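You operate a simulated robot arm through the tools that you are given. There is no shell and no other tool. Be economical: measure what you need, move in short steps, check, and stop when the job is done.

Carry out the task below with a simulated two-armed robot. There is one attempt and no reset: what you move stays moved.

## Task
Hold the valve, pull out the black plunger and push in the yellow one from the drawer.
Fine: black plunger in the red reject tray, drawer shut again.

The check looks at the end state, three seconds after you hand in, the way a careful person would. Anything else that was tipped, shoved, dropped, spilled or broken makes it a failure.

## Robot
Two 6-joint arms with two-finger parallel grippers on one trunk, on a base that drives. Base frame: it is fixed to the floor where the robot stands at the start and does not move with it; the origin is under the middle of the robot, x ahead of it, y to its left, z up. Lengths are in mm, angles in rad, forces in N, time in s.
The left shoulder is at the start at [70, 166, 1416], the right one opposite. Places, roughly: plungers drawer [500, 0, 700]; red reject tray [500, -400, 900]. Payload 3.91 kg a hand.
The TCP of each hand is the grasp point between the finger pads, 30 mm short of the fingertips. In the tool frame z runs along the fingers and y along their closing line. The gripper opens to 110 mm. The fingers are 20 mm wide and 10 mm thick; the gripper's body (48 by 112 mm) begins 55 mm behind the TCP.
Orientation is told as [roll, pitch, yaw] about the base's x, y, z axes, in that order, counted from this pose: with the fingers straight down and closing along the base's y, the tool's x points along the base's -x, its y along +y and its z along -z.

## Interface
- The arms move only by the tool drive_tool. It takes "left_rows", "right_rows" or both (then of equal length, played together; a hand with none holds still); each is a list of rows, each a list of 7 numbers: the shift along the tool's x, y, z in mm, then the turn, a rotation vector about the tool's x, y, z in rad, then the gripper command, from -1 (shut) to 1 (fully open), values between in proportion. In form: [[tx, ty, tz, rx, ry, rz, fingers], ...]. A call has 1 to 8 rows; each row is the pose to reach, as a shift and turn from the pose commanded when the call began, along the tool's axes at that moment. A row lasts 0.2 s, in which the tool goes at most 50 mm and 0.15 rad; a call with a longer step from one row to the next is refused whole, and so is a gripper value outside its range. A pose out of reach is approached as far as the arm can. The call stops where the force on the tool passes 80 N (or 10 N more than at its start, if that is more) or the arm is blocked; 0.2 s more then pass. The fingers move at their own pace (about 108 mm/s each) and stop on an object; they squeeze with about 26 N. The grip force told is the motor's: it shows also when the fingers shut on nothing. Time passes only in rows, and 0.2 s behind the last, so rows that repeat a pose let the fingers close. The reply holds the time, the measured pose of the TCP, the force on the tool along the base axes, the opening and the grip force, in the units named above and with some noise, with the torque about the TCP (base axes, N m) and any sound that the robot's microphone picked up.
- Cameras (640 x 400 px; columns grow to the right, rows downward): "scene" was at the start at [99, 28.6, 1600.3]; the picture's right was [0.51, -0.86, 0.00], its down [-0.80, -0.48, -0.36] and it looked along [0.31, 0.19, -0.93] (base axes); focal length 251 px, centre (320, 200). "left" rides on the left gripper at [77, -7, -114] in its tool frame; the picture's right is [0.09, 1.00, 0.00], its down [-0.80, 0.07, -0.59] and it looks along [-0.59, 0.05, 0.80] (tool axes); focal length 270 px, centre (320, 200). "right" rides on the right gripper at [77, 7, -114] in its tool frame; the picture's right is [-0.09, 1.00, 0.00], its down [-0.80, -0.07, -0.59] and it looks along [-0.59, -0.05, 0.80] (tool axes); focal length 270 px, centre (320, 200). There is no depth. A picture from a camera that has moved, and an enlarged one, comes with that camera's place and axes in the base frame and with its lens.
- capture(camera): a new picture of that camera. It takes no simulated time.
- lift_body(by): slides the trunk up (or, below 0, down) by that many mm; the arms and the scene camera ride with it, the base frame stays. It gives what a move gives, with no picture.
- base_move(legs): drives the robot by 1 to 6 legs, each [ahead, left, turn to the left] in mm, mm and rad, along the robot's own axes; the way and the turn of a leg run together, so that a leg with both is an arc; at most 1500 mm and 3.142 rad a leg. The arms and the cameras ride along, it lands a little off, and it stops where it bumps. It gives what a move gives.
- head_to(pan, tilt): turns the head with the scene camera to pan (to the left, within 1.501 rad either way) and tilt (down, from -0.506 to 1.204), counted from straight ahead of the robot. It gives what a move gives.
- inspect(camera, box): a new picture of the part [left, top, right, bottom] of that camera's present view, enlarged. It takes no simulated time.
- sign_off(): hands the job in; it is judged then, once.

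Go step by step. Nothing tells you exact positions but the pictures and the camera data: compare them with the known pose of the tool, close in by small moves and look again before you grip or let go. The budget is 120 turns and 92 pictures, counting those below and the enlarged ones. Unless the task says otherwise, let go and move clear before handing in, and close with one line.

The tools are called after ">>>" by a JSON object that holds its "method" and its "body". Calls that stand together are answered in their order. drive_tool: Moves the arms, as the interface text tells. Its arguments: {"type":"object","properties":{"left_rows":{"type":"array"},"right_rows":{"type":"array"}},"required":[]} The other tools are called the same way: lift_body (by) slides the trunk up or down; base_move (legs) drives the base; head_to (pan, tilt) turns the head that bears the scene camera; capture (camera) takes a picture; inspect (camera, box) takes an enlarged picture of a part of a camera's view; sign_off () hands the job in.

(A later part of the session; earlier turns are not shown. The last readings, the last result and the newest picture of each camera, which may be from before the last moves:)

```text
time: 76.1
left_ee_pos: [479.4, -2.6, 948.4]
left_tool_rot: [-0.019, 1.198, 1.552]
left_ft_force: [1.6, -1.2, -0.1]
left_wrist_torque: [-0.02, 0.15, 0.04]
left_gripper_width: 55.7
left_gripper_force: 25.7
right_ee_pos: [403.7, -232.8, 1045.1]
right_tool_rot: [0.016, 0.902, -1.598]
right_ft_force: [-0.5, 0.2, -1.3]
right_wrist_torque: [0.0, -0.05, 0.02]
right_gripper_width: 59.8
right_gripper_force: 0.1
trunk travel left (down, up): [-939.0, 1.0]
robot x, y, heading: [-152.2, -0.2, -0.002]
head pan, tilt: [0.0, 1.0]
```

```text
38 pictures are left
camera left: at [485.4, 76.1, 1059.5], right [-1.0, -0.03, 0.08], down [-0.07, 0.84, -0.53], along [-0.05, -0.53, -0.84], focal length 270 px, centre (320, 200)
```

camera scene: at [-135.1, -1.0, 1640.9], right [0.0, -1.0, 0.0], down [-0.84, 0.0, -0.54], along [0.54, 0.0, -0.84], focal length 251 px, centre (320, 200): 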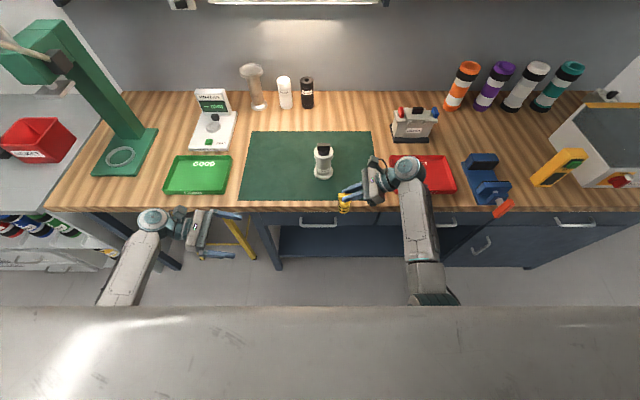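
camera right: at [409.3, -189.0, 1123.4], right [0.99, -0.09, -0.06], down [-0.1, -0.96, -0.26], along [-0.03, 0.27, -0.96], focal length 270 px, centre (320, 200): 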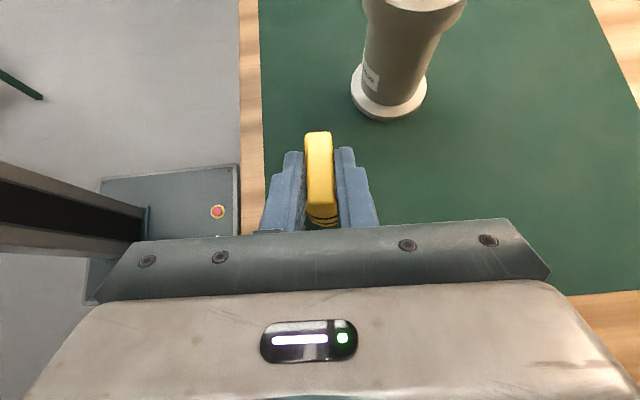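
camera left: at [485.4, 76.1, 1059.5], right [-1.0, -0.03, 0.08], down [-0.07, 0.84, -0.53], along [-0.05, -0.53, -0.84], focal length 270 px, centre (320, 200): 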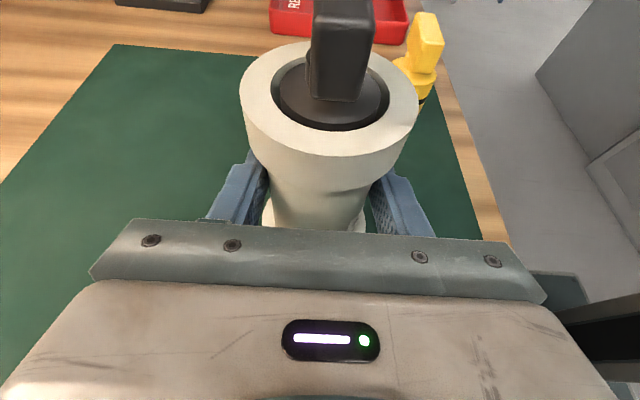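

The valve is held (55.7 mm). I'll bring the right hand to a pre-grasp up and right of the black T-grip.

>>> {"method": "drive_tool", "body": {"right_rows": [[30, 5, 15, 0, 0, 0, -0.1], [60, 25, 30, 0, 0, 0, -0.1], [85, 45, 45, 0, 0, 0, -0.1], [105, 62, 60, 0, 0, 0, -0.1], [123, 76, 76, 0, 0, 0, -0.1]]}}

>>> {"method": "capture", "body": {"camera": "right"}}

>>> {"method": "inspect", "body": {"camera": "scene", "box": [270, 130, 398, 210]}}

```text
time: 77.3
left_ee_pos: [477.0, -0.1, 947.3]
left_tool_rot: [-0.02, 1.201, 1.551]
left_ft_force: [0.4, -0.9, 0.7]
left_wrist_torque: [0.05, 0.19, -0.02]
left_gripper_width: 55.8
left_gripper_force: 26.0
right_ee_pos: [483.1, -100.2, 1095.3]
right_tool_rot: [0.012, 0.901, -1.596]
right_ft_force: [-0.1, -0.4, -0.6]
right_wrist_torque: [-0.02, -0.04, -0.01]
right_gripper_width: 49.1
right_gripper_force: 0.0
trunk travel left (down, up): [-939.0, 1.0]
robot x, y, heading: [-150.0, 1.9, 0.003]
head pan, tilt: [0.0, 1.0]
```

```text
37 pictures are left
camera right: at [488.0, -141.4, 1227.3], right [0.99, -0.09, -0.06], down [-0.1, -0.96, -0.26], along [-0.03, 0.26, -0.96], focal length 270 px, centre (320, 200)
```

right: 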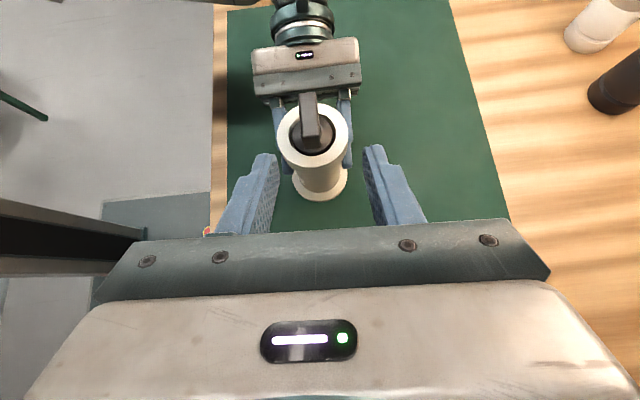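

```text
5.00 times, centred on (334, 170) of scene
camera zoom: at [-29.8, -0.4, 1640.9], right [0.0, -1.0, 0.0], down [-0.84, 0.0, -0.54], along [0.54, 0.0, -0.84], focal length 1256 px, centre (250, 350)
```

zoom: 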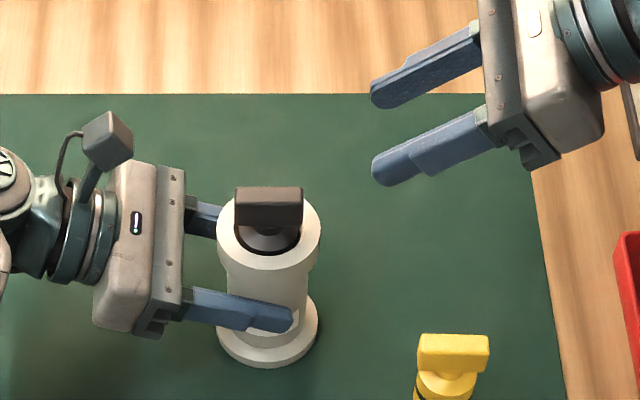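

Cross-checking both hand cameras, the black T-grip is at about (479, −13) and spans z≈1013–1033. I'll go in most of the way along the tool axis with an 8 mm correction and look again.

>>> {"method": "drive_tool", "body": {"right_rows": [[0, -4, 30, 0, 0, 0, -0.1], [-1, -8, 62, 0, 0, 0, -0.1]]}}

>>> {"method": "capture", "body": {"camera": "right"}}

>>> {"method": "inspect", "body": {"camera": "scene", "box": [290, 135, 370, 185]}}

>>> {"method": "capture", "body": {"camera": "left"}}

```text
time: 77.9
left_ee_pos: [478.8, -1.3, 946.7]
left_tool_rot: [-0.019, 1.2, 1.551]
left_ft_force: [-1.4, -0.4, 1.2]
left_wrist_torque: [0.08, 0.26, -0.02]
left_gripper_width: 55.7
left_gripper_force: 25.8
right_ee_pos: [477.5, -53.0, 1054.7]
right_tool_rot: [0.014, 0.904, -1.595]
right_ft_force: [0.4, -0.6, -0.1]
right_wrist_torque: [0.0, 0.0, 0.01]
right_gripper_width: 49.7
right_gripper_force: 0.1
trunk travel left (down, up): [-939.0, 1.0]
robot x, y, heading: [-151.7, -5.1, -0.004]
head pan, tilt: [0.0, 1.0]
```

```text
35 pictures are left
camera right: at [481.6, -94.4, 1186.7], right [0.99, -0.09, -0.06], down [-0.1, -0.96, -0.26], along [-0.03, 0.27, -0.96], focal length 270 px, centre (320, 200)
```

right: 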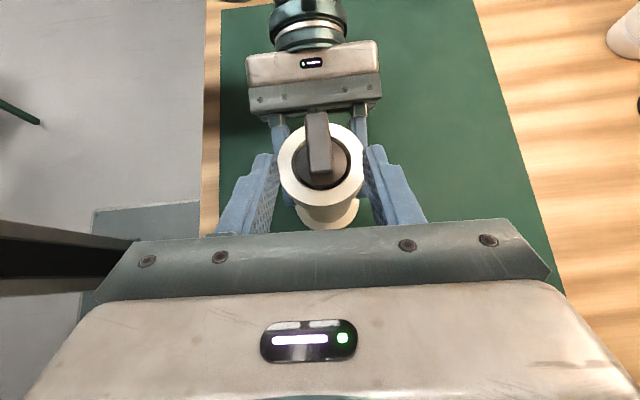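

```text
8.00 times, centred on (330, 160) of scene
camera zoom: at [-29.8, -0.7, 1640.9], right [0.0, -1.0, 0.0], down [-0.84, 0.0, -0.54], along [0.54, 0.0, -0.84], focal length 2009 px, centre (240, 520)
```

zoom: 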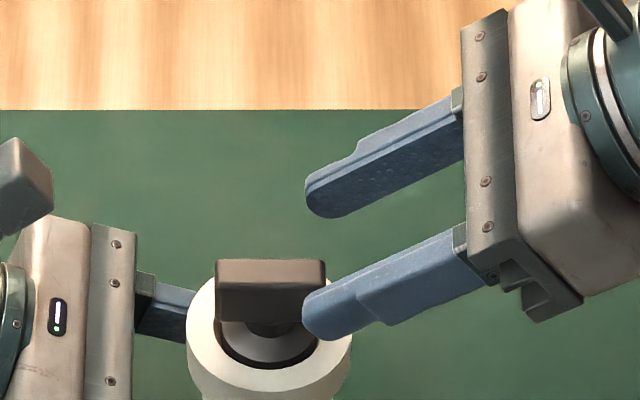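

```text
33 pictures are left
camera left: at [485.1, 76.7, 1059.5], right [-1.0, -0.03, 0.08], down [-0.07, 0.84, -0.53], along [-0.05, -0.53, -0.84], focal length 270 px, centre (320, 200)
```

left: 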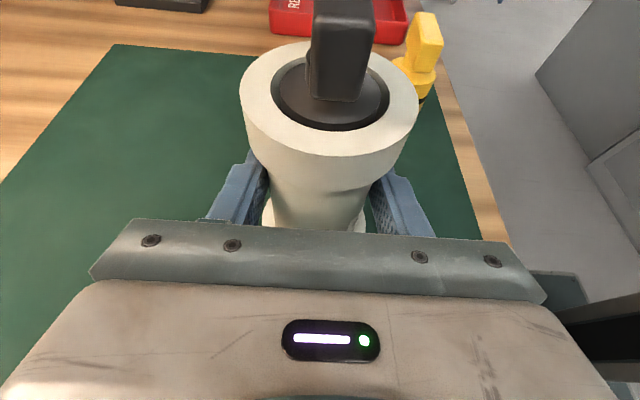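

Geometry matches the earlier yellow grasp. I'll advance the last 35 mm.

>>> {"method": "drive_tool", "body": {"right_rows": [[0.5, -1, 18, 0, 0, 0, -0.1], [1, -2, 35, 0, 0, 0, -0.1]]}}

>>> {"method": "capture", "body": {"camera": "right"}}

>>> {"method": "inspect", "body": {"camera": "scene", "box": [290, 135, 370, 185]}}

```text
time: 78.5
left_ee_pos: [478.3, -1.7, 946.9]
left_tool_rot: [-0.019, 1.2, 1.55]
left_ft_force: [-0.4, 0.1, 0.8]
left_wrist_torque: [0.03, 0.27, -0.04]
left_gripper_width: 55.9
left_gripper_force: 26.4
right_ee_pos: [475.4, -23.4, 1032.8]
right_tool_rot: [0.016, 0.902, -1.596]
right_ft_force: [-0.8, 0.2, -0.3]
right_wrist_torque: [0.0, 0.03, -0.01]
right_gripper_width: 49.3
right_gripper_force: 0.1
trunk travel left (down, up): [-939.0, 1.0]
robot x, y, heading: [-150.5, -1.3, -0.003]
head pan, tilt: [0.0, 1.0]
```

```text
32 pictures are left
camera right: at [480.1, -65.4, 1166.0], right [0.99, -0.09, -0.06], down [-0.1, -0.96, -0.26], along [-0.03, 0.27, -0.96], focal length 270 px, centre (320, 200)
```

right: 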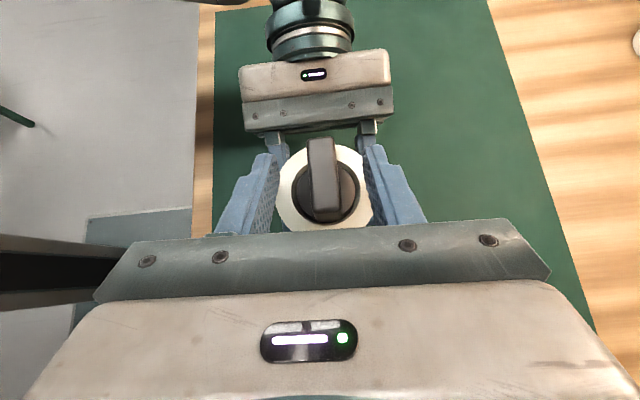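

```text
8.00 times, centred on (330, 160) of scene
camera zoom: at [-29.8, -1.2, 1640.9], right [0.0, -1.0, 0.0], down [-0.84, 0.0, -0.54], along [0.54, 0.0, -0.84], focal length 2009 px, centre (240, 520)
```

zoom: 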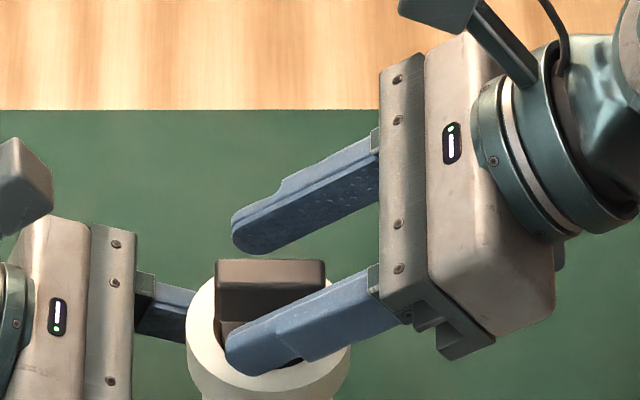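

Good position. Closing on the black T-grip with a 2 mm centring shift.

>>> {"method": "drive_tool", "body": {"right_rows": [[0, 2, 0, 0, 0, 0, -0.4], [0, 2, 0, 0, 0, 0, -1], [0, 2, 0, 0, 0, 0, -1], [0, 2, 0, 0, 0, 0, -1]]}}

>>> {"method": "inspect", "body": {"camera": "scene", "box": [290, 135, 370, 185]}}

```text
time: 79.5
left_ee_pos: [478.7, -1.5, 945.0]
left_tool_rot: [-0.019, 1.198, 1.552]
left_ft_force: [-0.1, 0.6, 0.7]
left_wrist_torque: [0.01, 0.26, -0.01]
left_gripper_width: 55.9
left_gripper_force: 26.3
right_ee_pos: [477.1, -23.7, 1033.0]
right_tool_rot: [0.013, 0.903, -1.597]
right_ft_force: [-0.3, 0.5, 1.0]
right_wrist_torque: [0.08, 0.01, -0.01]
right_gripper_width: 15.5
right_gripper_force: 25.7
trunk travel left (down, up): [-939.0, 1.0]
robot x, y, heading: [-152.8, -3.6, 0.001]
head pan, tilt: [0.0, 1.0]
```

```text
8.00 times, centred on (330, 160) of scene
camera zoom: at [-29.8, -1.4, 1640.9], right [0.0, -1.0, 0.0], down [-0.84, 0.0, -0.54], along [0.54, 0.0, -0.84], focal length 2009 px, centre (240, 520)
```

zoom: 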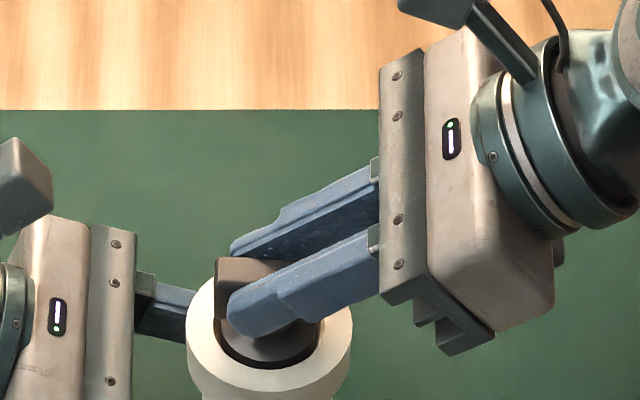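

Gripped at 15.5 mm, with the seated pose (477, −24, 1033) noted for the insertion. Now I'll pull straight up slowly.

>>> {"method": "drive_tool", "body": {"right_rows": [[4.7, 0, -3.7, 0, 0, 0, -1], [9.4, 0, -7.4, 0, 0, 0, -1], [14.1, 0, -11.2, 0, 0, 0, -1], [18.8, 0, -14.9, 0, 0, 0, -1]]}}

>>> {"method": "inspect", "body": {"camera": "scene", "box": [290, 125, 386, 185]}}

```text
time: 80.5
left_ee_pos: [479.5, -0.6, 947.8]
left_tool_rot: [-0.019, 1.199, 1.552]
left_ft_force: [2.2, 0.5, 3.2]
left_wrist_torque: [-0.01, 0.07, 0.03]
left_gripper_width: 55.7
left_gripper_force: 26.5
right_ee_pos: [479.4, -23.6, 1058.1]
right_tool_rot: [0.014, 0.903, -1.593]
right_ft_force: [0.0, 0.0, -1.6]
right_wrist_torque: [0.0, 0.01, -0.02]
right_gripper_width: 15.2
right_gripper_force: 26.2
trunk travel left (down, up): [-939.0, 1.0]
robot x, y, heading: [-147.8, -5.6, -0.004]
head pan, tilt: [0.0, 1.0]
```

```text
6.67 times, centred on (338, 155) of scene
camera zoom: at [-29.2, -1.5, 1640.9], right [0.0, -1.0, 0.0], down [-0.84, 0.0, -0.54], along [0.54, 0.0, -0.84], focal length 1674 px, centre (200, 500)
```

zoom: 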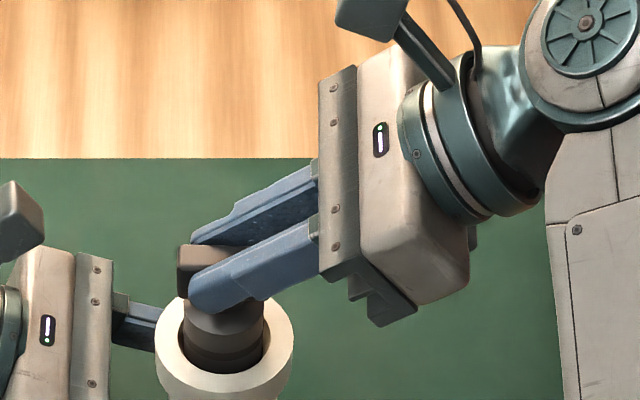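

The plunger is coming out. Pulling another 45 mm.

>>> {"method": "drive_tool", "body": {"right_rows": [[11.8, 0, -9.3, 0, 0, 0, -1], [23.6, 0, -18.6, 0, 0, 0, -1], [35.3, 0, -27.9, 0, 0, 0, -1]]}}

>>> {"method": "inspect", "body": {"camera": "scene", "box": [290, 115, 386, 175]}}

```text
time: 81.3
left_ee_pos: [478.4, -1.6, 947.2]
left_tool_rot: [-0.019, 1.199, 1.552]
left_ft_force: [3.9, 0.5, 4.0]
left_wrist_torque: [0.0, 0.06, 0.01]
left_gripper_width: 55.5
left_gripper_force: 26.2
right_ee_pos: [477.8, -25.2, 1101.9]
right_tool_rot: [0.014, 0.903, -1.593]
right_ft_force: [-0.4, -0.2, -1.1]
right_wrist_torque: [0.04, 0.0, -0.01]
right_gripper_width: 15.8
right_gripper_force: 25.7
trunk travel left (down, up): [-939.0, 1.0]
robot x, y, heading: [-153.4, 0.6, -0.001]
head pan, tilt: [0.0, 1.0]
```

```text
6.67 times, centred on (338, 145) of scene
camera zoom: at [-29.3, -1.4, 1640.9], right [0.0, -1.0, 0.0], down [-0.84, 0.0, -0.54], along [0.54, 0.0, -0.84], focal length 1674 px, centre (200, 567)
```

zoom: 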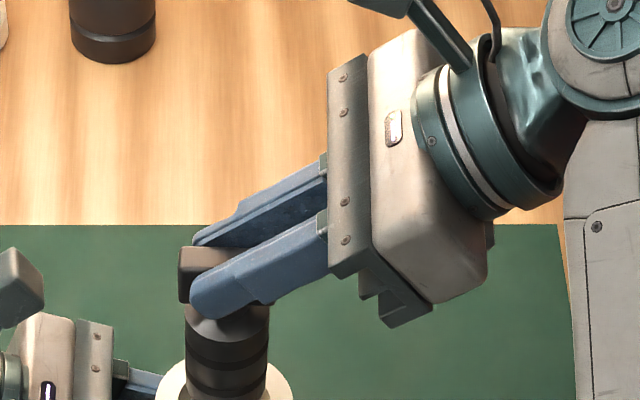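

It's clear of the valve. I'll raise a little more and carry it right, over the red tray, with the left hand still holding the valve.

>>> {"method": "drive_tool", "body": {"right_rows": [[12, 0, -9, 0, 0, 0, -1], [-16, -2, -45, 0, 0, 0, -1], [-44, -5, -81, 0, 0, 0, -1], [-72, -8, -117, 0, 0, 0, -1], [-101, -10, -153, 0, 0, 0, -1], [-130, -12, -189, 0, 0, 0, -1], [-158, -15, -225, 0, 0, 0, -1], [-186, -18, -260, 0, 0, 0, -1]]}}

>>> {"method": "drive_tool", "body": {"right_rows": [[-26, 0, -33, 0, 0, 0, -1], [-40, 0, -35, 0, 0, 0, -1], [-60, 0, -19, 0, 0, 0, -1]]}}

>>> {"method": "capture", "body": {"camera": "right"}}

>>> {"method": "capture", "body": {"camera": "scene"}}

```text
time: 83.1
left_ee_pos: [477.9, -2.7, 946.4]
left_tool_rot: [-0.019, 1.197, 1.551]
left_ft_force: [-1.0, 1.8, 3.1]
left_wrist_torque: [-0.05, 0.23, -0.07]
left_gripper_width: 55.5
left_gripper_force: 25.8
right_ee_pos: [444.8, -344.6, 1116.7]
right_tool_rot: [0.016, 0.904, -1.596]
right_ft_force: [0.8, 0.5, -1.6]
right_wrist_torque: [-0.04, 0.02, -0.01]
right_gripper_width: 15.4
right_gripper_force: 25.5
trunk travel left (down, up): [-939.0, 1.0]
robot x, y, heading: [-152.8, 1.1, -0.006]
head pan, tilt: [0.0, 1.0]
```

```text
time: 83.9
left_ee_pos: [478.1, -1.9, 946.4]
left_tool_rot: [-0.016, 1.199, 1.551]
left_ft_force: [0.0, -1.3, 1.5]
left_wrist_torque: [-0.12, 0.22, -0.01]
left_gripper_width: 55.6
left_gripper_force: 26.1
right_ee_pos: [445.1, -394.9, 1082.6]
right_tool_rot: [0.014, 0.901, -1.597]
right_ft_force: [-0.1, 0.2, -1.5]
right_wrist_torque: [-0.04, -0.01, 0.02]
right_gripper_width: 15.8
right_gripper_force: 26.1
trunk travel left (down, up): [-939.0, 1.0]
robot x, y, heading: [-152.2, 1.3, 0.001]
head pan, tilt: [0.0, 1.0]
```

```text
27 pictures are left
camera right: at [448.7, -437.2, 1214.8], right [0.99, -0.09, -0.06], down [-0.1, -0.96, -0.26], along [-0.03, 0.27, -0.96], focal length 270 px, centre (320, 200)
```

right: 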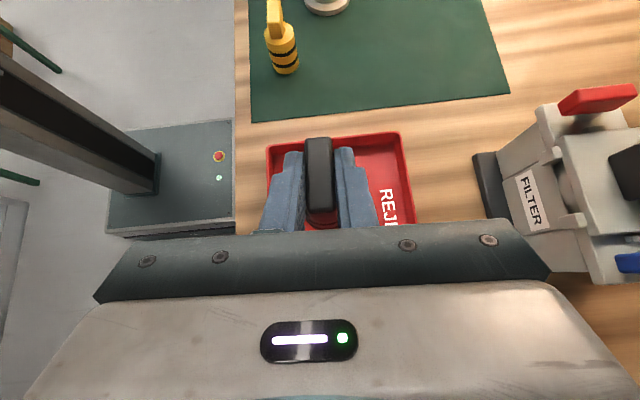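

```text
26 pictures are left
camera scene: at [-29.7, -2.0, 1640.9], right [0.0, -1.0, 0.0], down [-0.84, 0.0, -0.54], along [0.54, 0.0, -0.84], focal length 251 px, centre (320, 200)
```

scene: 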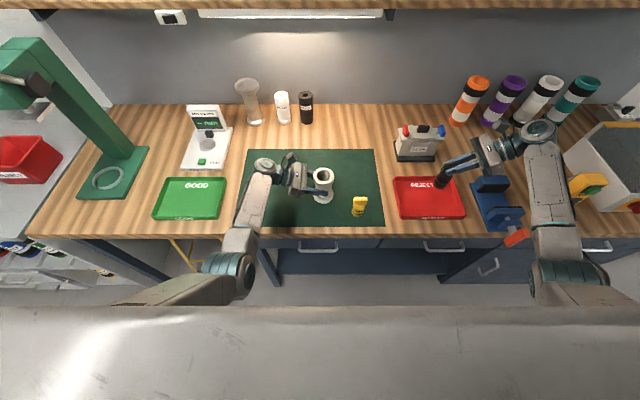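

The black plunger is above the tray's interior. Lowering it into the tray.

>>> {"method": "drive_tool", "body": {"right_rows": [[-22, 0, 17, 0, 0, 0, -1], [-44, 0, 34, 0, 0, 0, -1], [-64, 0, 50, 0, 0, 0, -1]]}}

>>> {"method": "drive_tool", "body": {"right_rows": [[-4, 0, 3.1, 0, 0, 0, -1], [-8, 0, 6.2, 0, 0, 0, -1], [-11, 0, 8.7, 0, 0, 0, -1]]}}

>>> {"method": "inspect", "body": {"camera": "scene", "box": [380, 150, 500, 225]}}

```text
time: 84.7
left_ee_pos: [477.6, -2.7, 947.1]
left_tool_rot: [-0.016, 1.198, 1.55]
left_ft_force: [-0.9, -2.3, 0.9]
left_wrist_torque: [-0.22, 0.24, 0.02]
left_gripper_width: 55.9
left_gripper_force: 25.9
right_ee_pos: [446.3, -395.6, 1001.9]
right_tool_rot: [0.013, 0.903, -1.596]
right_ft_force: [0.2, 0.2, -0.8]
right_wrist_torque: [-0.01, -0.02, 0.02]
right_gripper_width: 15.4
right_gripper_force: 26.3
trunk travel left (down, up): [-939.0, 1.0]
robot x, y, heading: [-148.6, -1.4, -0.005]
head pan, tilt: [0.0, 1.0]
```

```text
time: 85.5
left_ee_pos: [479.2, -1.7, 946.9]
left_tool_rot: [-0.017, 1.199, 1.551]
left_ft_force: [-1.0, -2.6, 0.9]
left_wrist_torque: [-0.21, 0.22, 0.06]
left_gripper_width: 55.8
left_gripper_force: 25.4
right_ee_pos: [447.2, -394.8, 988.4]
right_tool_rot: [0.016, 0.903, -1.596]
right_ft_force: [-0.5, -0.2, -0.7]
right_wrist_torque: [0.03, -0.03, -0.01]
right_gripper_width: 15.6
right_gripper_force: 26.3
trunk travel left (down, up): [-939.0, 1.0]
robot x, y, heading: [-150.9, -1.5, -0.006]
head pan, tilt: [0.0, 1.0]
```

```text
5.33 times, centred on (440, 188) of scene
camera zoom: at [-29.7, -2.2, 1640.9], right [0.0, -1.0, 0.0], down [-0.84, 0.0, -0.54], along [0.54, 0.0, -0.84], focal length 1339 px, centre (-320, 267)
```

zoom: 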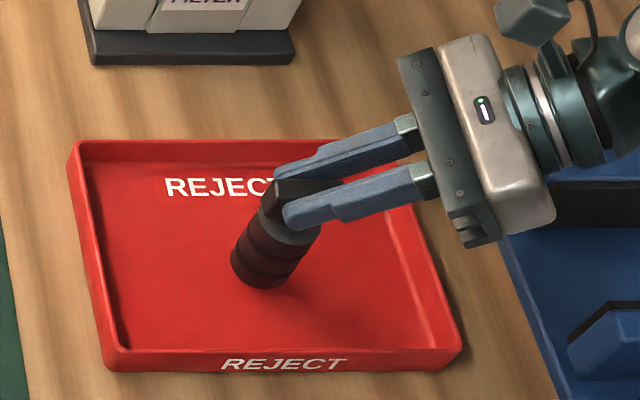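

Lowering the final few millimetres in small steps.

>>> {"method": "drive_tool", "body": {"right_rows": [[-3, 0, 2.4, 0, 0, 0, -1], [-5.5, 0, 4.3, 0, 0, 0, -1]]}}

```text
time: 86.1
left_ee_pos: [478.6, -1.7, 946.7]
left_tool_rot: [-0.019, 1.199, 1.551]
left_ft_force: [-1.2, -1.7, 0.7]
left_wrist_torque: [-0.15, 0.23, 0.05]
left_gripper_width: 55.8
left_gripper_force: 26.1
right_ee_pos: [446.7, -396.1, 980.6]
right_tool_rot: [0.013, 0.902, -1.598]
right_ft_force: [-0.5, -0.7, -1.4]
right_wrist_torque: [-0.01, 0.01, 0.02]
right_gripper_width: 15.6
right_gripper_force: 25.9
trunk travel left (down, up): [-939.0, 1.0]
robot x, y, heading: [-151.0, 1.3, -0.005]
head pan, tilt: [0.0, 1.0]
```

>>> {"method": "drive_tool", "body": {"right_rows": [[-2.4, 0, 1.9, 0, 0, 0, -1], [-4, 0, 3.1, 0, 0, 0, -1]]}}

```text
time: 86.7
left_ee_pos: [478.1, -1.3, 946.7]
left_tool_rot: [-0.018, 1.198, 1.551]
left_ft_force: [0.1, 0.0, 0.6]
left_wrist_torque: [0.03, 0.01, -0.01]
left_gripper_width: 56.0
left_gripper_force: 26.0
right_ee_pos: [446.8, -395.7, 978.0]
right_tool_rot: [0.022, 0.9, -1.591]
right_ft_force: [-0.1, -5.2, 12.8]
right_wrist_torque: [-0.2, 0.17, 0.07]
right_gripper_width: 15.6
right_gripper_force: 25.8
trunk travel left (down, up): [-939.0, 1.0]
robot x, y, heading: [-149.9, -3.5, -0.001]
head pan, tilt: [0.0, 1.0]
```

Contact, with 13 N on the tray floor. I'll release and withdraw along the tool axis.

>>> {"method": "drive_tool", "body": {"right_rows": [[0.8, 0, -0.6, 0, 0, 0, -0.8], [0.8, 0, -0.6, 0, 0, 0, -0.5], [0.8, 0, -0.6, 0, 0, 0, -0.3], [0.8, 0, -0.6, 0, 0, 0, -0.3], [0.8, 0, -40, 0, 0, 0, -0.3], [0.8, 0, -85, 0, 0, 0, -0.1], [0.8, 0, -120, 0, 0, 0, -0.1]]}}

>>> {"method": "inspect", "body": {"camera": "scene", "box": [280, 140, 520, 290]}}

```text
time: 88.3
left_ee_pos: [479.3, -2.1, 947.6]
left_tool_rot: [-0.019, 1.199, 1.552]
left_ft_force: [1.1, -0.4, -0.4]
left_wrist_torque: [-0.04, 0.12, 0.05]
left_gripper_width: 55.6
left_gripper_force: 26.1
right_ee_pos: [441.2, -491.6, 1049.8]
right_tool_rot: [0.014, 0.903, -1.597]
right_ft_force: [-0.8, 0.3, -0.4]
right_wrist_torque: [0.03, -0.01, 0.0]
right_gripper_width: 49.5
right_gripper_force: 0.1
trunk travel left (down, up): [-939.0, 1.0]
robot x, y, heading: [-152.0, -0.6, -0.003]
head pan, tilt: [0.0, 1.0]
```

```text
2.67 times, centred on (400, 215) of scene
camera zoom: at [-29.7, -2.1, 1640.8], right [0.0, -1.0, 0.0], down [-0.84, 0.0, -0.54], along [0.54, 0.0, -0.84], focal length 670 px, centre (107, 160)
```

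zoom: 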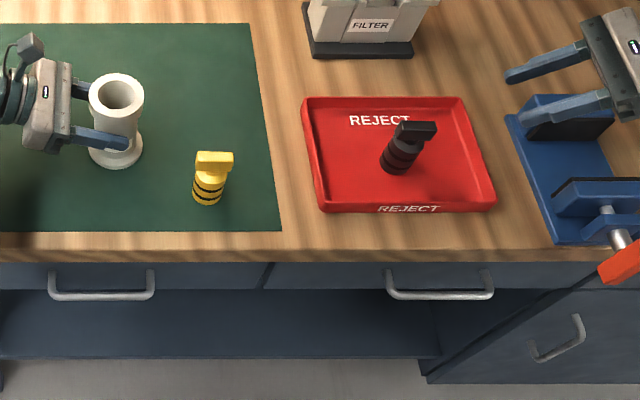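

Black stands in the reject tray and both drawers look shut. Now back to the yellow plunger's pre-grasp.

>>> {"method": "drive_tool", "body": {"right_rows": [[42, -5, 25, 0, 0, 0, -0.1], [70, -12, 60, 0, 0, 0, -0.1], [95, -20, 95, 0, 0, 0, -0.1], [120, -27, 130, 0, 0, 0, -0.1], [140, -34, 165, 0, 0, 0, -0.1], [155, -40, 206, 0, 0, 0, -0.1]]}}

>>> {"method": "capture", "body": {"camera": "right"}}

```text
time: 89.7
left_ee_pos: [478.3, -1.4, 946.3]
left_tool_rot: [-0.019, 1.201, 1.553]
left_ft_force: [-0.9, -0.5, 1.5]
left_wrist_torque: [0.1, 0.18, -0.02]
left_gripper_width: 55.8
left_gripper_force: 26.2
right_ee_pos: [411.9, -225.9, 1043.9]
right_tool_rot: [0.014, 0.902, -1.597]
right_ft_force: [0.8, 0.4, 0.5]
right_wrist_torque: [-0.01, -0.03, -0.03]
right_gripper_width: 49.5
right_gripper_force: 0.1
trunk travel left (down, up): [-939.0, 1.0]
robot x, y, heading: [-147.5, -0.3, -0.001]
head pan, tilt: [0.0, 1.0]
```

```text
23 pictures are left
camera right: at [416.5, -268.6, 1175.6], right [0.99, -0.09, -0.06], down [-0.1, -0.96, -0.26], along [-0.03, 0.26, -0.96], focal length 270 px, centre (320, 200)
```

right: 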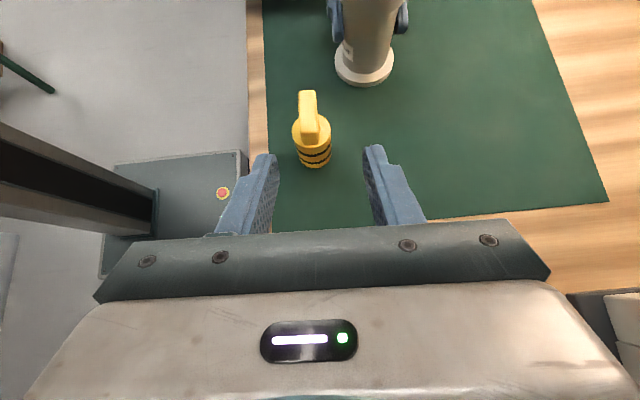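

Lined up, 10 mm off sideways. I'll advance to the earlier release pose.

>>> {"method": "drive_tool", "body": {"right_rows": [[-1, -8, 30, 0, 0, 0, -0.1], [-3, -10, 68, 0, 0, 0, -0.1], [-5.5, -10, 105, 0, 0, 0, -0.1]]}}

>>> {"method": "capture", "body": {"camera": "right"}}

>>> {"method": "inspect", "body": {"camera": "scene", "box": [320, 175, 400, 225]}}

```text
time: 90.5
left_ee_pos: [478.6, -1.7, 947.4]
left_tool_rot: [-0.019, 1.201, 1.553]
left_ft_force: [0.0, -1.7, 1.0]
left_wrist_torque: [-0.01, 0.16, 0.01]
left_gripper_width: 56.0
left_gripper_force: 25.3
right_ee_pos: [405.0, -147.8, 972.6]
right_tool_rot: [0.013, 0.9, -1.597]
right_ft_force: [-0.1, 0.0, -0.6]
right_wrist_torque: [0.01, 0.0, 0.02]
right_gripper_width: 49.4
right_gripper_force: 0.0
trunk travel left (down, up): [-939.0, 1.0]
robot x, y, heading: [-154.3, 0.6, 0.004]
head pan, tilt: [0.0, 1.0]
```

```text
22 pictures are left
camera right: at [409.2, -189.4, 1105.1], right [0.99, -0.09, -0.06], down [-0.1, -0.96, -0.26], along [-0.03, 0.26, -0.96], focal length 270 px, centre (320, 200)
```

right: 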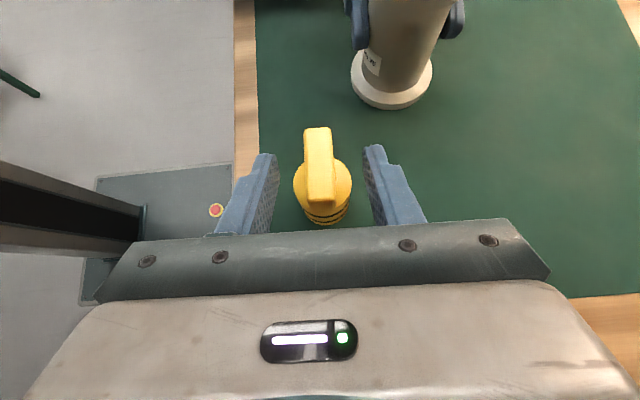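

```text
8.00 times, centred on (360, 200) of scene
camera zoom: at [-29.5, -0.6, 1640.9], right [0.0, -1.0, 0.0], down [-0.84, 0.0, -0.54], along [0.54, 0.0, -0.84], focal length 2009 px, centre (0, 200)
```

zoom: 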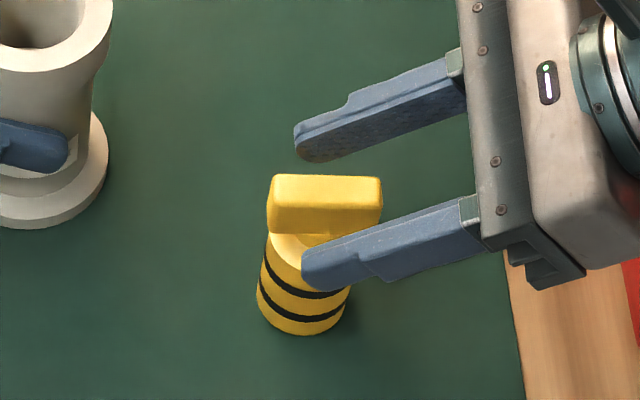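

I'll shift 6 mm further along +y to match the black grasp, then close.

>>> {"method": "drive_tool", "body": {"right_rows": [[4, 0, 5, 0, 0, 0, -0.1], [4, 0, 5, 0, 0, 0, -0.5], [4, 0, 5, 0, 0, 0, -1], [4, 0, 5, 0, 0, 0, -1], [4, 0, 5, 0, 0, 0, -1]]}}

>>> {"method": "drive_tool", "body": {"right_rows": [[24, 0, -18.6, 0, 0, 0, -1], [55, 0, -43, 0, 0, 0, -1], [90, 0, -68, 0, 0, 0, -1], [120, 0, -92, 0, 0, 0, -1]]}}

>>> {"method": "capture", "body": {"camera": "right"}}

```text
time: 91.7
left_ee_pos: [478.6, -1.5, 947.6]
left_tool_rot: [-0.019, 1.2, 1.553]
left_ft_force: [0.2, -0.4, 1.1]
left_wrist_torque: [0.02, 0.19, -0.01]
left_gripper_width: 55.8
left_gripper_force: 26.2
right_ee_pos: [406.8, -143.1, 972.1]
right_tool_rot: [0.016, 0.904, -1.596]
right_ft_force: [-0.3, -0.3, 0.1]
right_wrist_torque: [-0.02, 0.01, 0.02]
right_gripper_width: 15.7
right_gripper_force: 26.1
trunk travel left (down, up): [-939.0, 1.0]
robot x, y, heading: [-149.8, -1.9, 0.007]
head pan, tilt: [0.0, 1.0]
```

```text
time: 92.7
left_ee_pos: [478.9, -1.8, 947.2]
left_tool_rot: [-0.018, 1.2, 1.551]
left_ft_force: [0.3, 0.1, 0.8]
left_wrist_torque: [0.04, 0.21, -0.04]
left_gripper_width: 55.9
left_gripper_force: 25.4
right_ee_pos: [405.9, -143.8, 1126.3]
right_tool_rot: [0.014, 0.902, -1.597]
right_ft_force: [-0.5, -0.1, -1.3]
right_wrist_torque: [-0.04, 0.02, -0.01]
right_gripper_width: 15.5
right_gripper_force: 26.0
trunk travel left (down, up): [-939.0, 1.0]
robot x, y, heading: [-148.4, -1.0, -0.003]
head pan, tilt: [0.0, 1.0]
```

```text
20 pictures are left
camera right: at [411.2, -184.8, 1259.2], right [0.99, -0.09, -0.06], down [-0.1, -0.96, -0.26], along [-0.04, 0.27, -0.96], focal length 270 px, centre (320, 200)
```

right: 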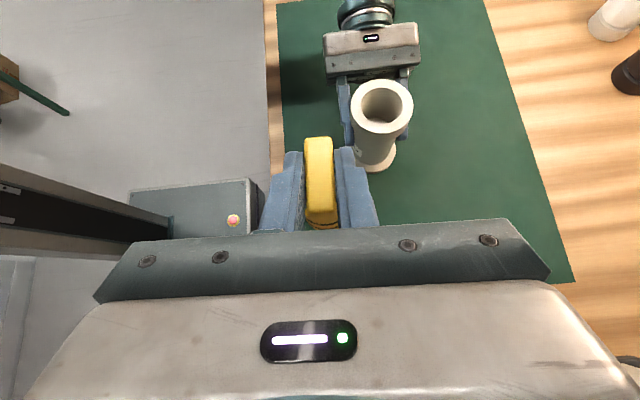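

Yellow is in the same grip pose as the black one was. I'll move it above the valve bore.

>>> {"method": "drive_tool", "body": {"right_rows": [[14, 14, 20, 0, 0, 0, -1], [28, 28, 40, 0, 0, 0, -1], [41, 42, 60, 0, 0, 0, -1], [55, 56, 81, 0, 0, 0, -1], [68, 69, 102, 0, 0, 0, -1]]}}

>>> {"method": "capture", "body": {"camera": "left"}}

>>> {"method": "inspect", "body": {"camera": "scene", "box": [290, 115, 386, 175]}}

```text
time: 93.9
left_ee_pos: [478.1, -0.1, 946.9]
left_tool_rot: [-0.016, 1.202, 1.552]
left_ft_force: [-0.7, -1.9, 1.4]
left_wrist_torque: [0.0, 0.2, 0.0]
left_gripper_width: 55.6
left_gripper_force: 25.9
right_ee_pos: [479.4, -22.0, 1116.4]
right_tool_rot: [0.014, 0.903, -1.598]
right_ft_force: [-0.8, 0.1, -1.4]
right_wrist_torque: [0.0, 0.01, -0.02]
right_gripper_width: 15.6
right_gripper_force: 25.8
trunk travel left (down, up): [-939.0, 1.0]
robot x, y, heading: [-151.8, -3.7, -0.0]
head pan, tilt: [0.0, 1.0]
```

```text
19 pictures are left
camera left: at [485.3, 76.7, 1059.4], right [-1.0, -0.03, 0.08], down [-0.07, 0.84, -0.53], along [-0.05, -0.53, -0.84], focal length 270 px, centre (320, 200)
```

left: 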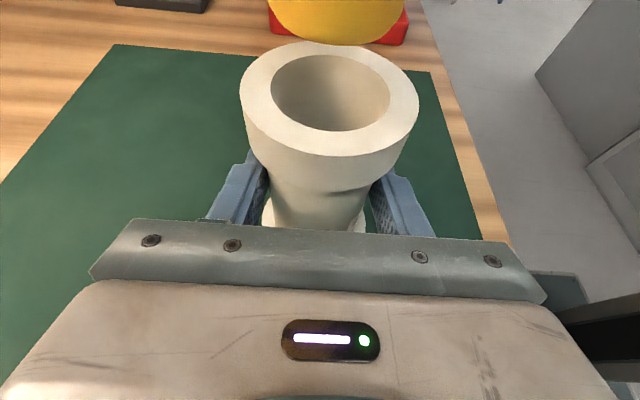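

```text
6.67 times, centred on (338, 145) of scene
camera zoom: at [-29.4, -0.6, 1640.9], right [0.0, -1.0, 0.0], down [-0.84, 0.0, -0.54], along [0.54, 0.0, -0.84], focal length 1674 px, centre (200, 567)
```

zoom: 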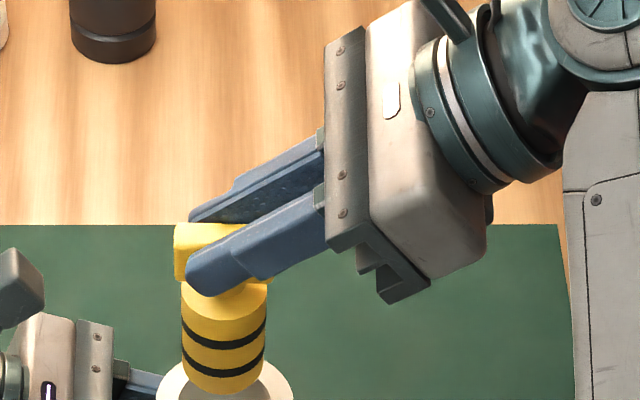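

The yellow is about 2 mm too far in +y versus the black's path. I'll correct and lower to just above the bore.

>>> {"method": "drive_tool", "body": {"right_rows": [[-12, -0.5, 7, 0, 0, 0, -1], [-22, -1, 15, 0, 0, 0, -1], [-30.5, -1, 21, 0, 0, 0, -1]]}}

>>> {"method": "capture", "body": {"camera": "left"}}

>>> {"method": "inspect", "body": {"camera": "scene", "box": [290, 125, 386, 185]}}

```text
time: 94.7
left_ee_pos: [478.5, -1.1, 947.1]
left_tool_rot: [-0.02, 1.198, 1.551]
left_ft_force: [-0.2, 0.0, 1.1]
left_wrist_torque: [-0.01, 0.18, 0.02]
left_gripper_width: 55.7
left_gripper_force: 25.9
right_ee_pos: [477.6, -24.4, 1078.2]
right_tool_rot: [0.013, 0.903, -1.596]
right_ft_force: [-0.6, 0.3, -1.4]
right_wrist_torque: [-0.04, -0.04, 0.0]
right_gripper_width: 15.5
right_gripper_force: 26.4
trunk travel left (down, up): [-939.0, 1.0]
robot x, y, heading: [-152.3, -0.9, -0.004]
head pan, tilt: [0.0, 1.0]
```

```text
17 pictures are left
camera left: at [485.2, 76.5, 1059.5], right [-1.0, -0.03, 0.08], down [-0.07, 0.84, -0.53], along [-0.05, -0.53, -0.84], focal length 270 px, centre (320, 200)
```

left: 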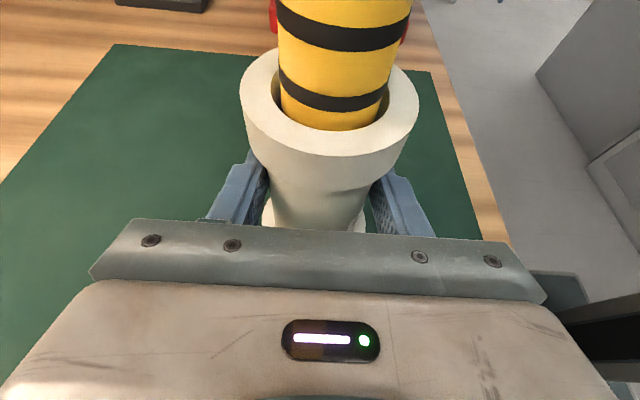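

```text
6.67 times, centred on (338, 155) of scene
camera zoom: at [-29.6, -1.5, 1640.9], right [0.0, -1.0, 0.0], down [-0.84, 0.0, -0.54], along [0.54, 0.0, -0.84], focal length 1674 px, centre (200, 500)
```

zoom: 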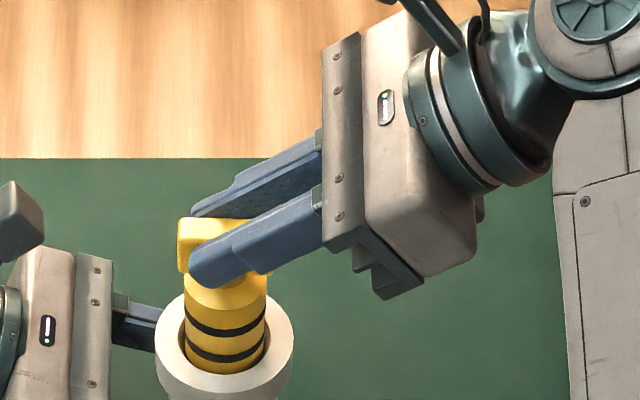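

It's at the mouth of the bore and nearly concentric. I'll nudge 1 mm in +x and lower in small steps, watching force.

>>> {"method": "drive_tool", "body": {"right_rows": [[-4, 1, 3.1, 0, 0, 0, -1], [-8, 1, 6.2, 0, 0, 0, -1], [-11.8, 1, 9.3, 0, 0, 0, -1]]}}

>>> {"method": "capture", "body": {"camera": "left"}}

```text
time: 95.5
left_ee_pos: [479.3, -2.0, 946.4]
left_tool_rot: [-0.02, 1.199, 1.552]
left_ft_force: [0.4, 0.3, 2.8]
left_wrist_torque: [0.01, 0.2, 0.02]
left_gripper_width: 55.8
left_gripper_force: 26.0
right_ee_pos: [478.6, -24.8, 1063.5]
right_tool_rot: [0.013, 0.901, -1.595]
right_ft_force: [-0.2, 0.3, -0.5]
right_wrist_torque: [-0.02, 0.02, 0.0]
right_gripper_width: 15.6
right_gripper_force: 25.5
trunk travel left (down, up): [-939.0, 1.0]
robot x, y, heading: [-151.8, 0.7, -0.003]
head pan, tilt: [0.0, 1.0]
```

```text
15 pictures are left
camera left: at [485.3, 76.5, 1059.5], right [-1.0, -0.03, 0.08], down [-0.07, 0.84, -0.53], along [-0.05, -0.53, -0.84], focal length 270 px, centre (320, 200)
```

left: 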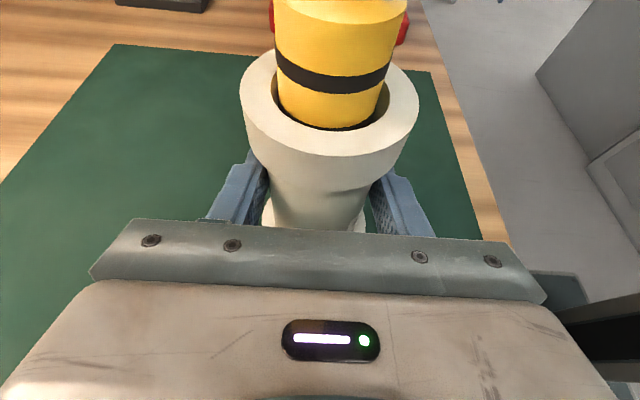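

Going in freely with no resistance. I'll continue down in small steps toward the seated height (TCP ≈1033).

>>> {"method": "drive_tool", "body": {"right_rows": [[-4.7, 0, 3.7, 0, 0, 0, -1], [-9.4, 0, 7.4, 0, 0, 0, -1], [-14.1, 0, 11.2, 0, 0, 0, -1], [-18.8, 0, 14.9, 0, 0, 0, -1]]}}

>>> {"method": "capture", "body": {"camera": "left"}}

```text
time: 96.5
left_ee_pos: [478.2, -2.1, 947.0]
left_tool_rot: [-0.018, 1.199, 1.552]
left_ft_force: [3.5, 0.2, -0.9]
left_wrist_torque: [0.0, 0.13, 0.04]
left_gripper_width: 55.7
left_gripper_force: 26.3
right_ee_pos: [478.3, -24.3, 1040.6]
right_tool_rot: [0.017, 0.903, -1.595]
right_ft_force: [0.9, 0.2, 7.1]
right_wrist_torque: [0.05, -0.02, 0.03]
right_gripper_width: 15.5
right_gripper_force: 26.3
trunk travel left (down, up): [-939.0, 1.0]
robot x, y, heading: [-151.3, -0.3, -0.0]
head pan, tilt: [0.0, 1.0]
```

```text
14 pictures are left
camera left: at [485.2, 76.5, 1059.5], right [-1.0, -0.03, 0.08], down [-0.07, 0.84, -0.53], along [-0.05, -0.53, -0.84], focal length 270 px, centre (320, 200)
```

left: 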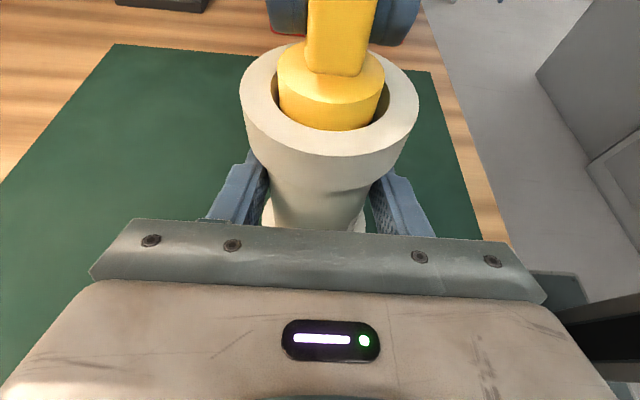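

About 8–10 mm to go. I'll keep pressing in small steps.

>>> {"method": "drive_tool", "body": {"right_rows": [[-2.4, 0, 1.9, 0, 0, 0, -1], [-4.7, 0, 3.7, 0, 0, 0, -1], [-7, 0, 5.6, 0, 0, 0, -1]]}}

>>> {"method": "capture", "body": {"camera": "left"}}

```text
time: 97.3
left_ee_pos: [479.3, -0.4, 946.9]
left_tool_rot: [-0.018, 1.197, 1.552]
left_ft_force: [6.1, 0.6, 0.5]
left_wrist_torque: [-0.1, 0.13, 0.14]
left_gripper_width: 55.8
left_gripper_force: 26.2
right_ee_pos: [478.2, -25.0, 1033.0]
right_tool_rot: [0.018, 0.901, -1.594]
right_ft_force: [-1.6, -2.0, 11.7]
right_wrist_torque: [-0.12, 0.23, 0.0]
right_gripper_width: 15.5
right_gripper_force: 26.4
trunk travel left (down, up): [-939.0, 1.0]
robot x, y, heading: [-150.4, -1.0, -0.004]
head pan, tilt: [0.0, 1.0]
```

```text
13 pictures are left
camera left: at [485.0, 76.4, 1059.6], right [-1.0, -0.03, 0.07], down [-0.07, 0.85, -0.53], along [-0.05, -0.53, -0.84], focal length 270 px, centre (320, 200)
```

left: 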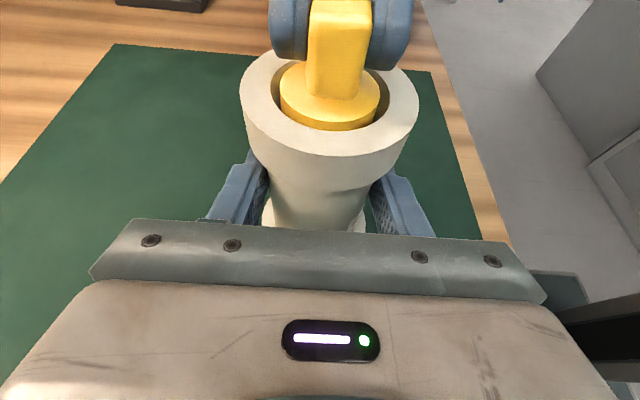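

Almost at the black one's height. I'll press another few millimetres until it bottoms.

>>> {"method": "drive_tool", "body": {"right_rows": [[-1.6, 0, 1.2, 0, 0, 0, -1], [-3.1, 0, 2.5, 0, 0, 0, -1], [-4, 0, 3.1, 0, 0, 0, -1]]}}

>>> {"method": "capture", "body": {"camera": "left"}}

```text
time: 98.1
left_ee_pos: [478.3, 0.0, 946.8]
left_tool_rot: [-0.018, 1.196, 1.554]
left_ft_force: [19.1, -2.4, -14.2]
left_wrist_torque: [-0.18, 0.39, 0.36]
left_gripper_width: 55.7
left_gripper_force: 26.4
right_ee_pos: [477.4, -23.4, 1031.5]
right_tool_rot: [0.023, 0.907, -1.587]
right_ft_force: [-8.7, 1.1, 44.9]
right_wrist_torque: [0.54, 0.49, 0.12]
right_gripper_width: 16.0
right_gripper_force: 25.7
trunk travel left (down, up): [-939.0, 1.0]
robot x, y, heading: [-145.4, -1.4, -0.001]
head pan, tilt: [0.0, 1.0]
```

```text
12 pictures are left
camera left: at [484.2, 76.4, 1059.8], right [-1.0, -0.03, 0.08], down [-0.07, 0.85, -0.53], along [-0.05, -0.53, -0.85], focal length 270 px, centre (320, 200)
```

left: 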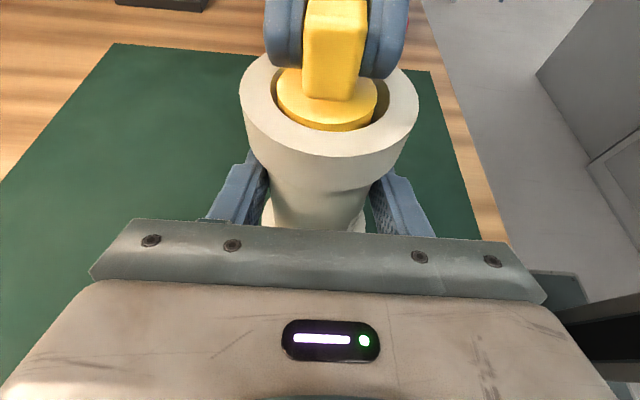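

Bottomed out at 45 N, with the grip at exactly the height the black one had. I'll relax the push and open the right hand.

>>> {"method": "drive_tool", "body": {"right_rows": [[2, 0, -1.6, 0, 0, 0, -1], [2.4, 0.5, -1.9, 0, 0, 0, -1]]}}

>>> {"method": "drive_tool", "body": {"right_rows": [[0, 0, 0, 0, 0, 0, -0.7], [0, 0, 0, 0, 0, 0, -0.4], [0, 0, 0, 0, 0, 0, -0.2], [0, 0, -2, 0, 0, 0, -0.1], [0, 0, -40, 0, 0, 0, -0.1], [0, 0, -85, 0, 0, 0, -0.1], [0, 0, -110, 0, 0, 0, -0.1]]}}

>>> {"method": "capture", "body": {"camera": "left"}}

>>> {"method": "capture", "body": {"camera": "right"}}

```text
time: 98.7
left_ee_pos: [478.2, -1.2, 946.8]
left_tool_rot: [-0.02, 1.199, 1.55]
left_ft_force: [11.9, -5.3, -11.9]
left_wrist_torque: [0.64, 0.27, -0.09]
left_gripper_width: 55.7
left_gripper_force: 26.4
right_ee_pos: [477.4, -22.0, 1030.8]
right_tool_rot: [0.015, 0.906, -1.592]
right_ft_force: [-3.6, 7.4, 33.0]
right_wrist_torque: [1.06, 0.18, 0.03]
right_gripper_width: 15.8
right_gripper_force: 25.1
trunk travel left (down, up): [-939.0, 1.0]
robot x, y, heading: [-153.1, -1.0, -0.002]
head pan, tilt: [0.0, 1.0]
```

```text
time: 100.3
left_ee_pos: [479.7, -1.7, 947.5]
left_tool_rot: [-0.019, 1.199, 1.552]
left_ft_force: [0.7, -0.6, -0.1]
left_wrist_torque: [-0.15, 0.07, 0.0]
left_gripper_width: 55.7
left_gripper_force: 26.0
right_ee_pos: [475.2, -109.7, 1098.0]
right_tool_rot: [0.013, 0.902, -1.594]
right_ft_force: [0.4, 0.0, 0.2]
right_wrist_torque: [-0.03, -0.01, -0.01]
right_gripper_width: 49.8
right_gripper_force: 0.1
trunk travel left (down, up): [-939.0, 1.0]
robot x, y, heading: [-149.7, 0.6, -0.001]
head pan, tilt: [0.0, 1.0]
```

```text
11 pictures are left
camera left: at [485.4, 76.6, 1059.7], right [-1.0, -0.03, 0.07], down [-0.07, 0.84, -0.53], along [-0.05, -0.53, -0.84], focal length 270 px, centre (320, 200)
```

left: 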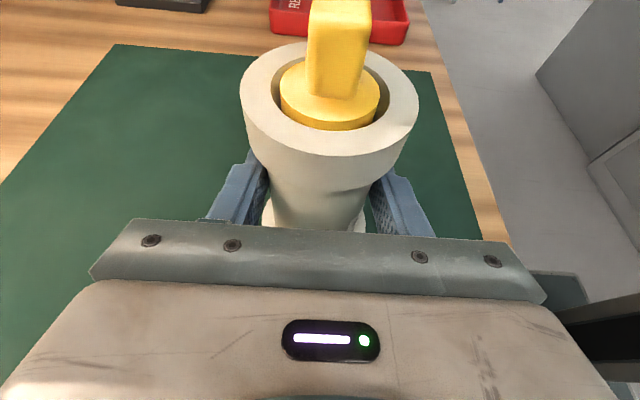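

```text
10 pictures are left
camera right: at [480.7, -152.3, 1230.0], right [0.99, -0.09, -0.06], down [-0.1, -0.96, -0.26], along [-0.04, 0.27, -0.96], focal length 270 px, centre (320, 200)
```

right: 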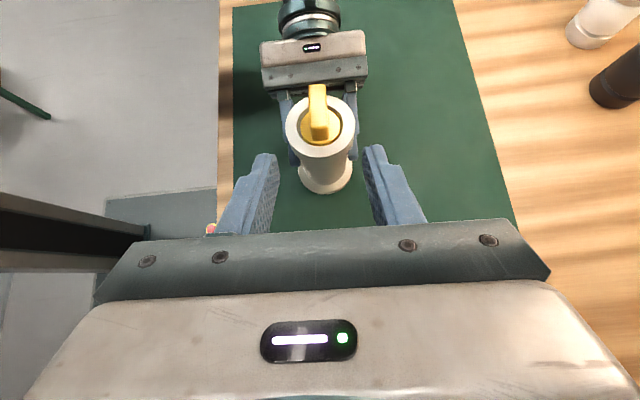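

The yellow plunger sits in the valve. I'll take the same enlarged view used for the black one earlier to compare seating depth.

>>> {"method": "inspect", "body": {"camera": "scene", "box": [270, 130, 398, 210]}}

>>> {"method": "inspect", "body": {"camera": "left", "box": [224, 0, 432, 130]}}

```text
5.00 times, centred on (334, 170) of scene
camera zoom: at [-29.5, -1.7, 1640.9], right [0.0, -1.0, 0.0], down [-0.84, 0.0, -0.54], along [0.54, 0.0, -0.84], focal length 1256 px, centre (250, 350)
```

zoom: 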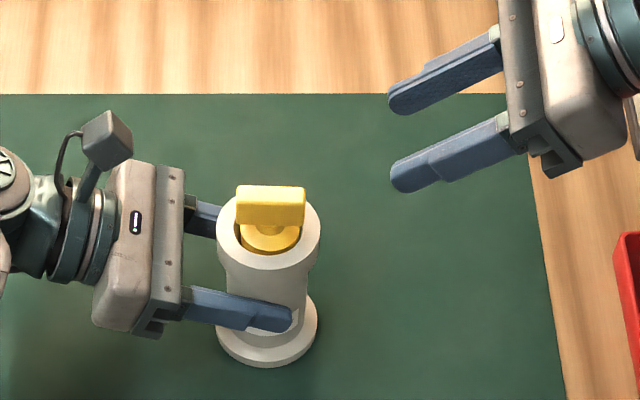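

```text
3.08 times, centred on (328, 65) of left
camera zoom: at [485.4, 76.6, 1059.7], right [-1.0, -0.03, 0.07], down [-0.07, 0.84, -0.53], along [-0.05, -0.53, -0.84], focal length 832 px, centre (295, 615)
```

zoom: 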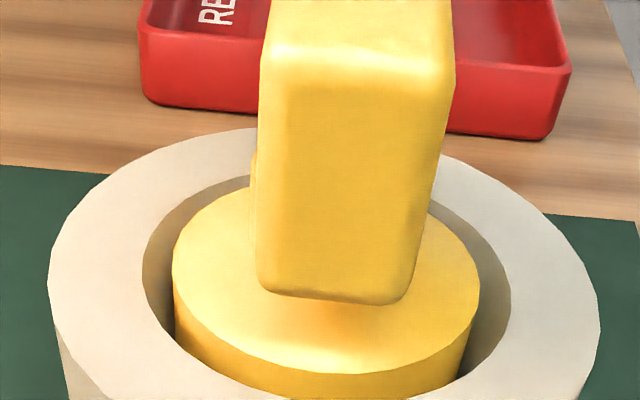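

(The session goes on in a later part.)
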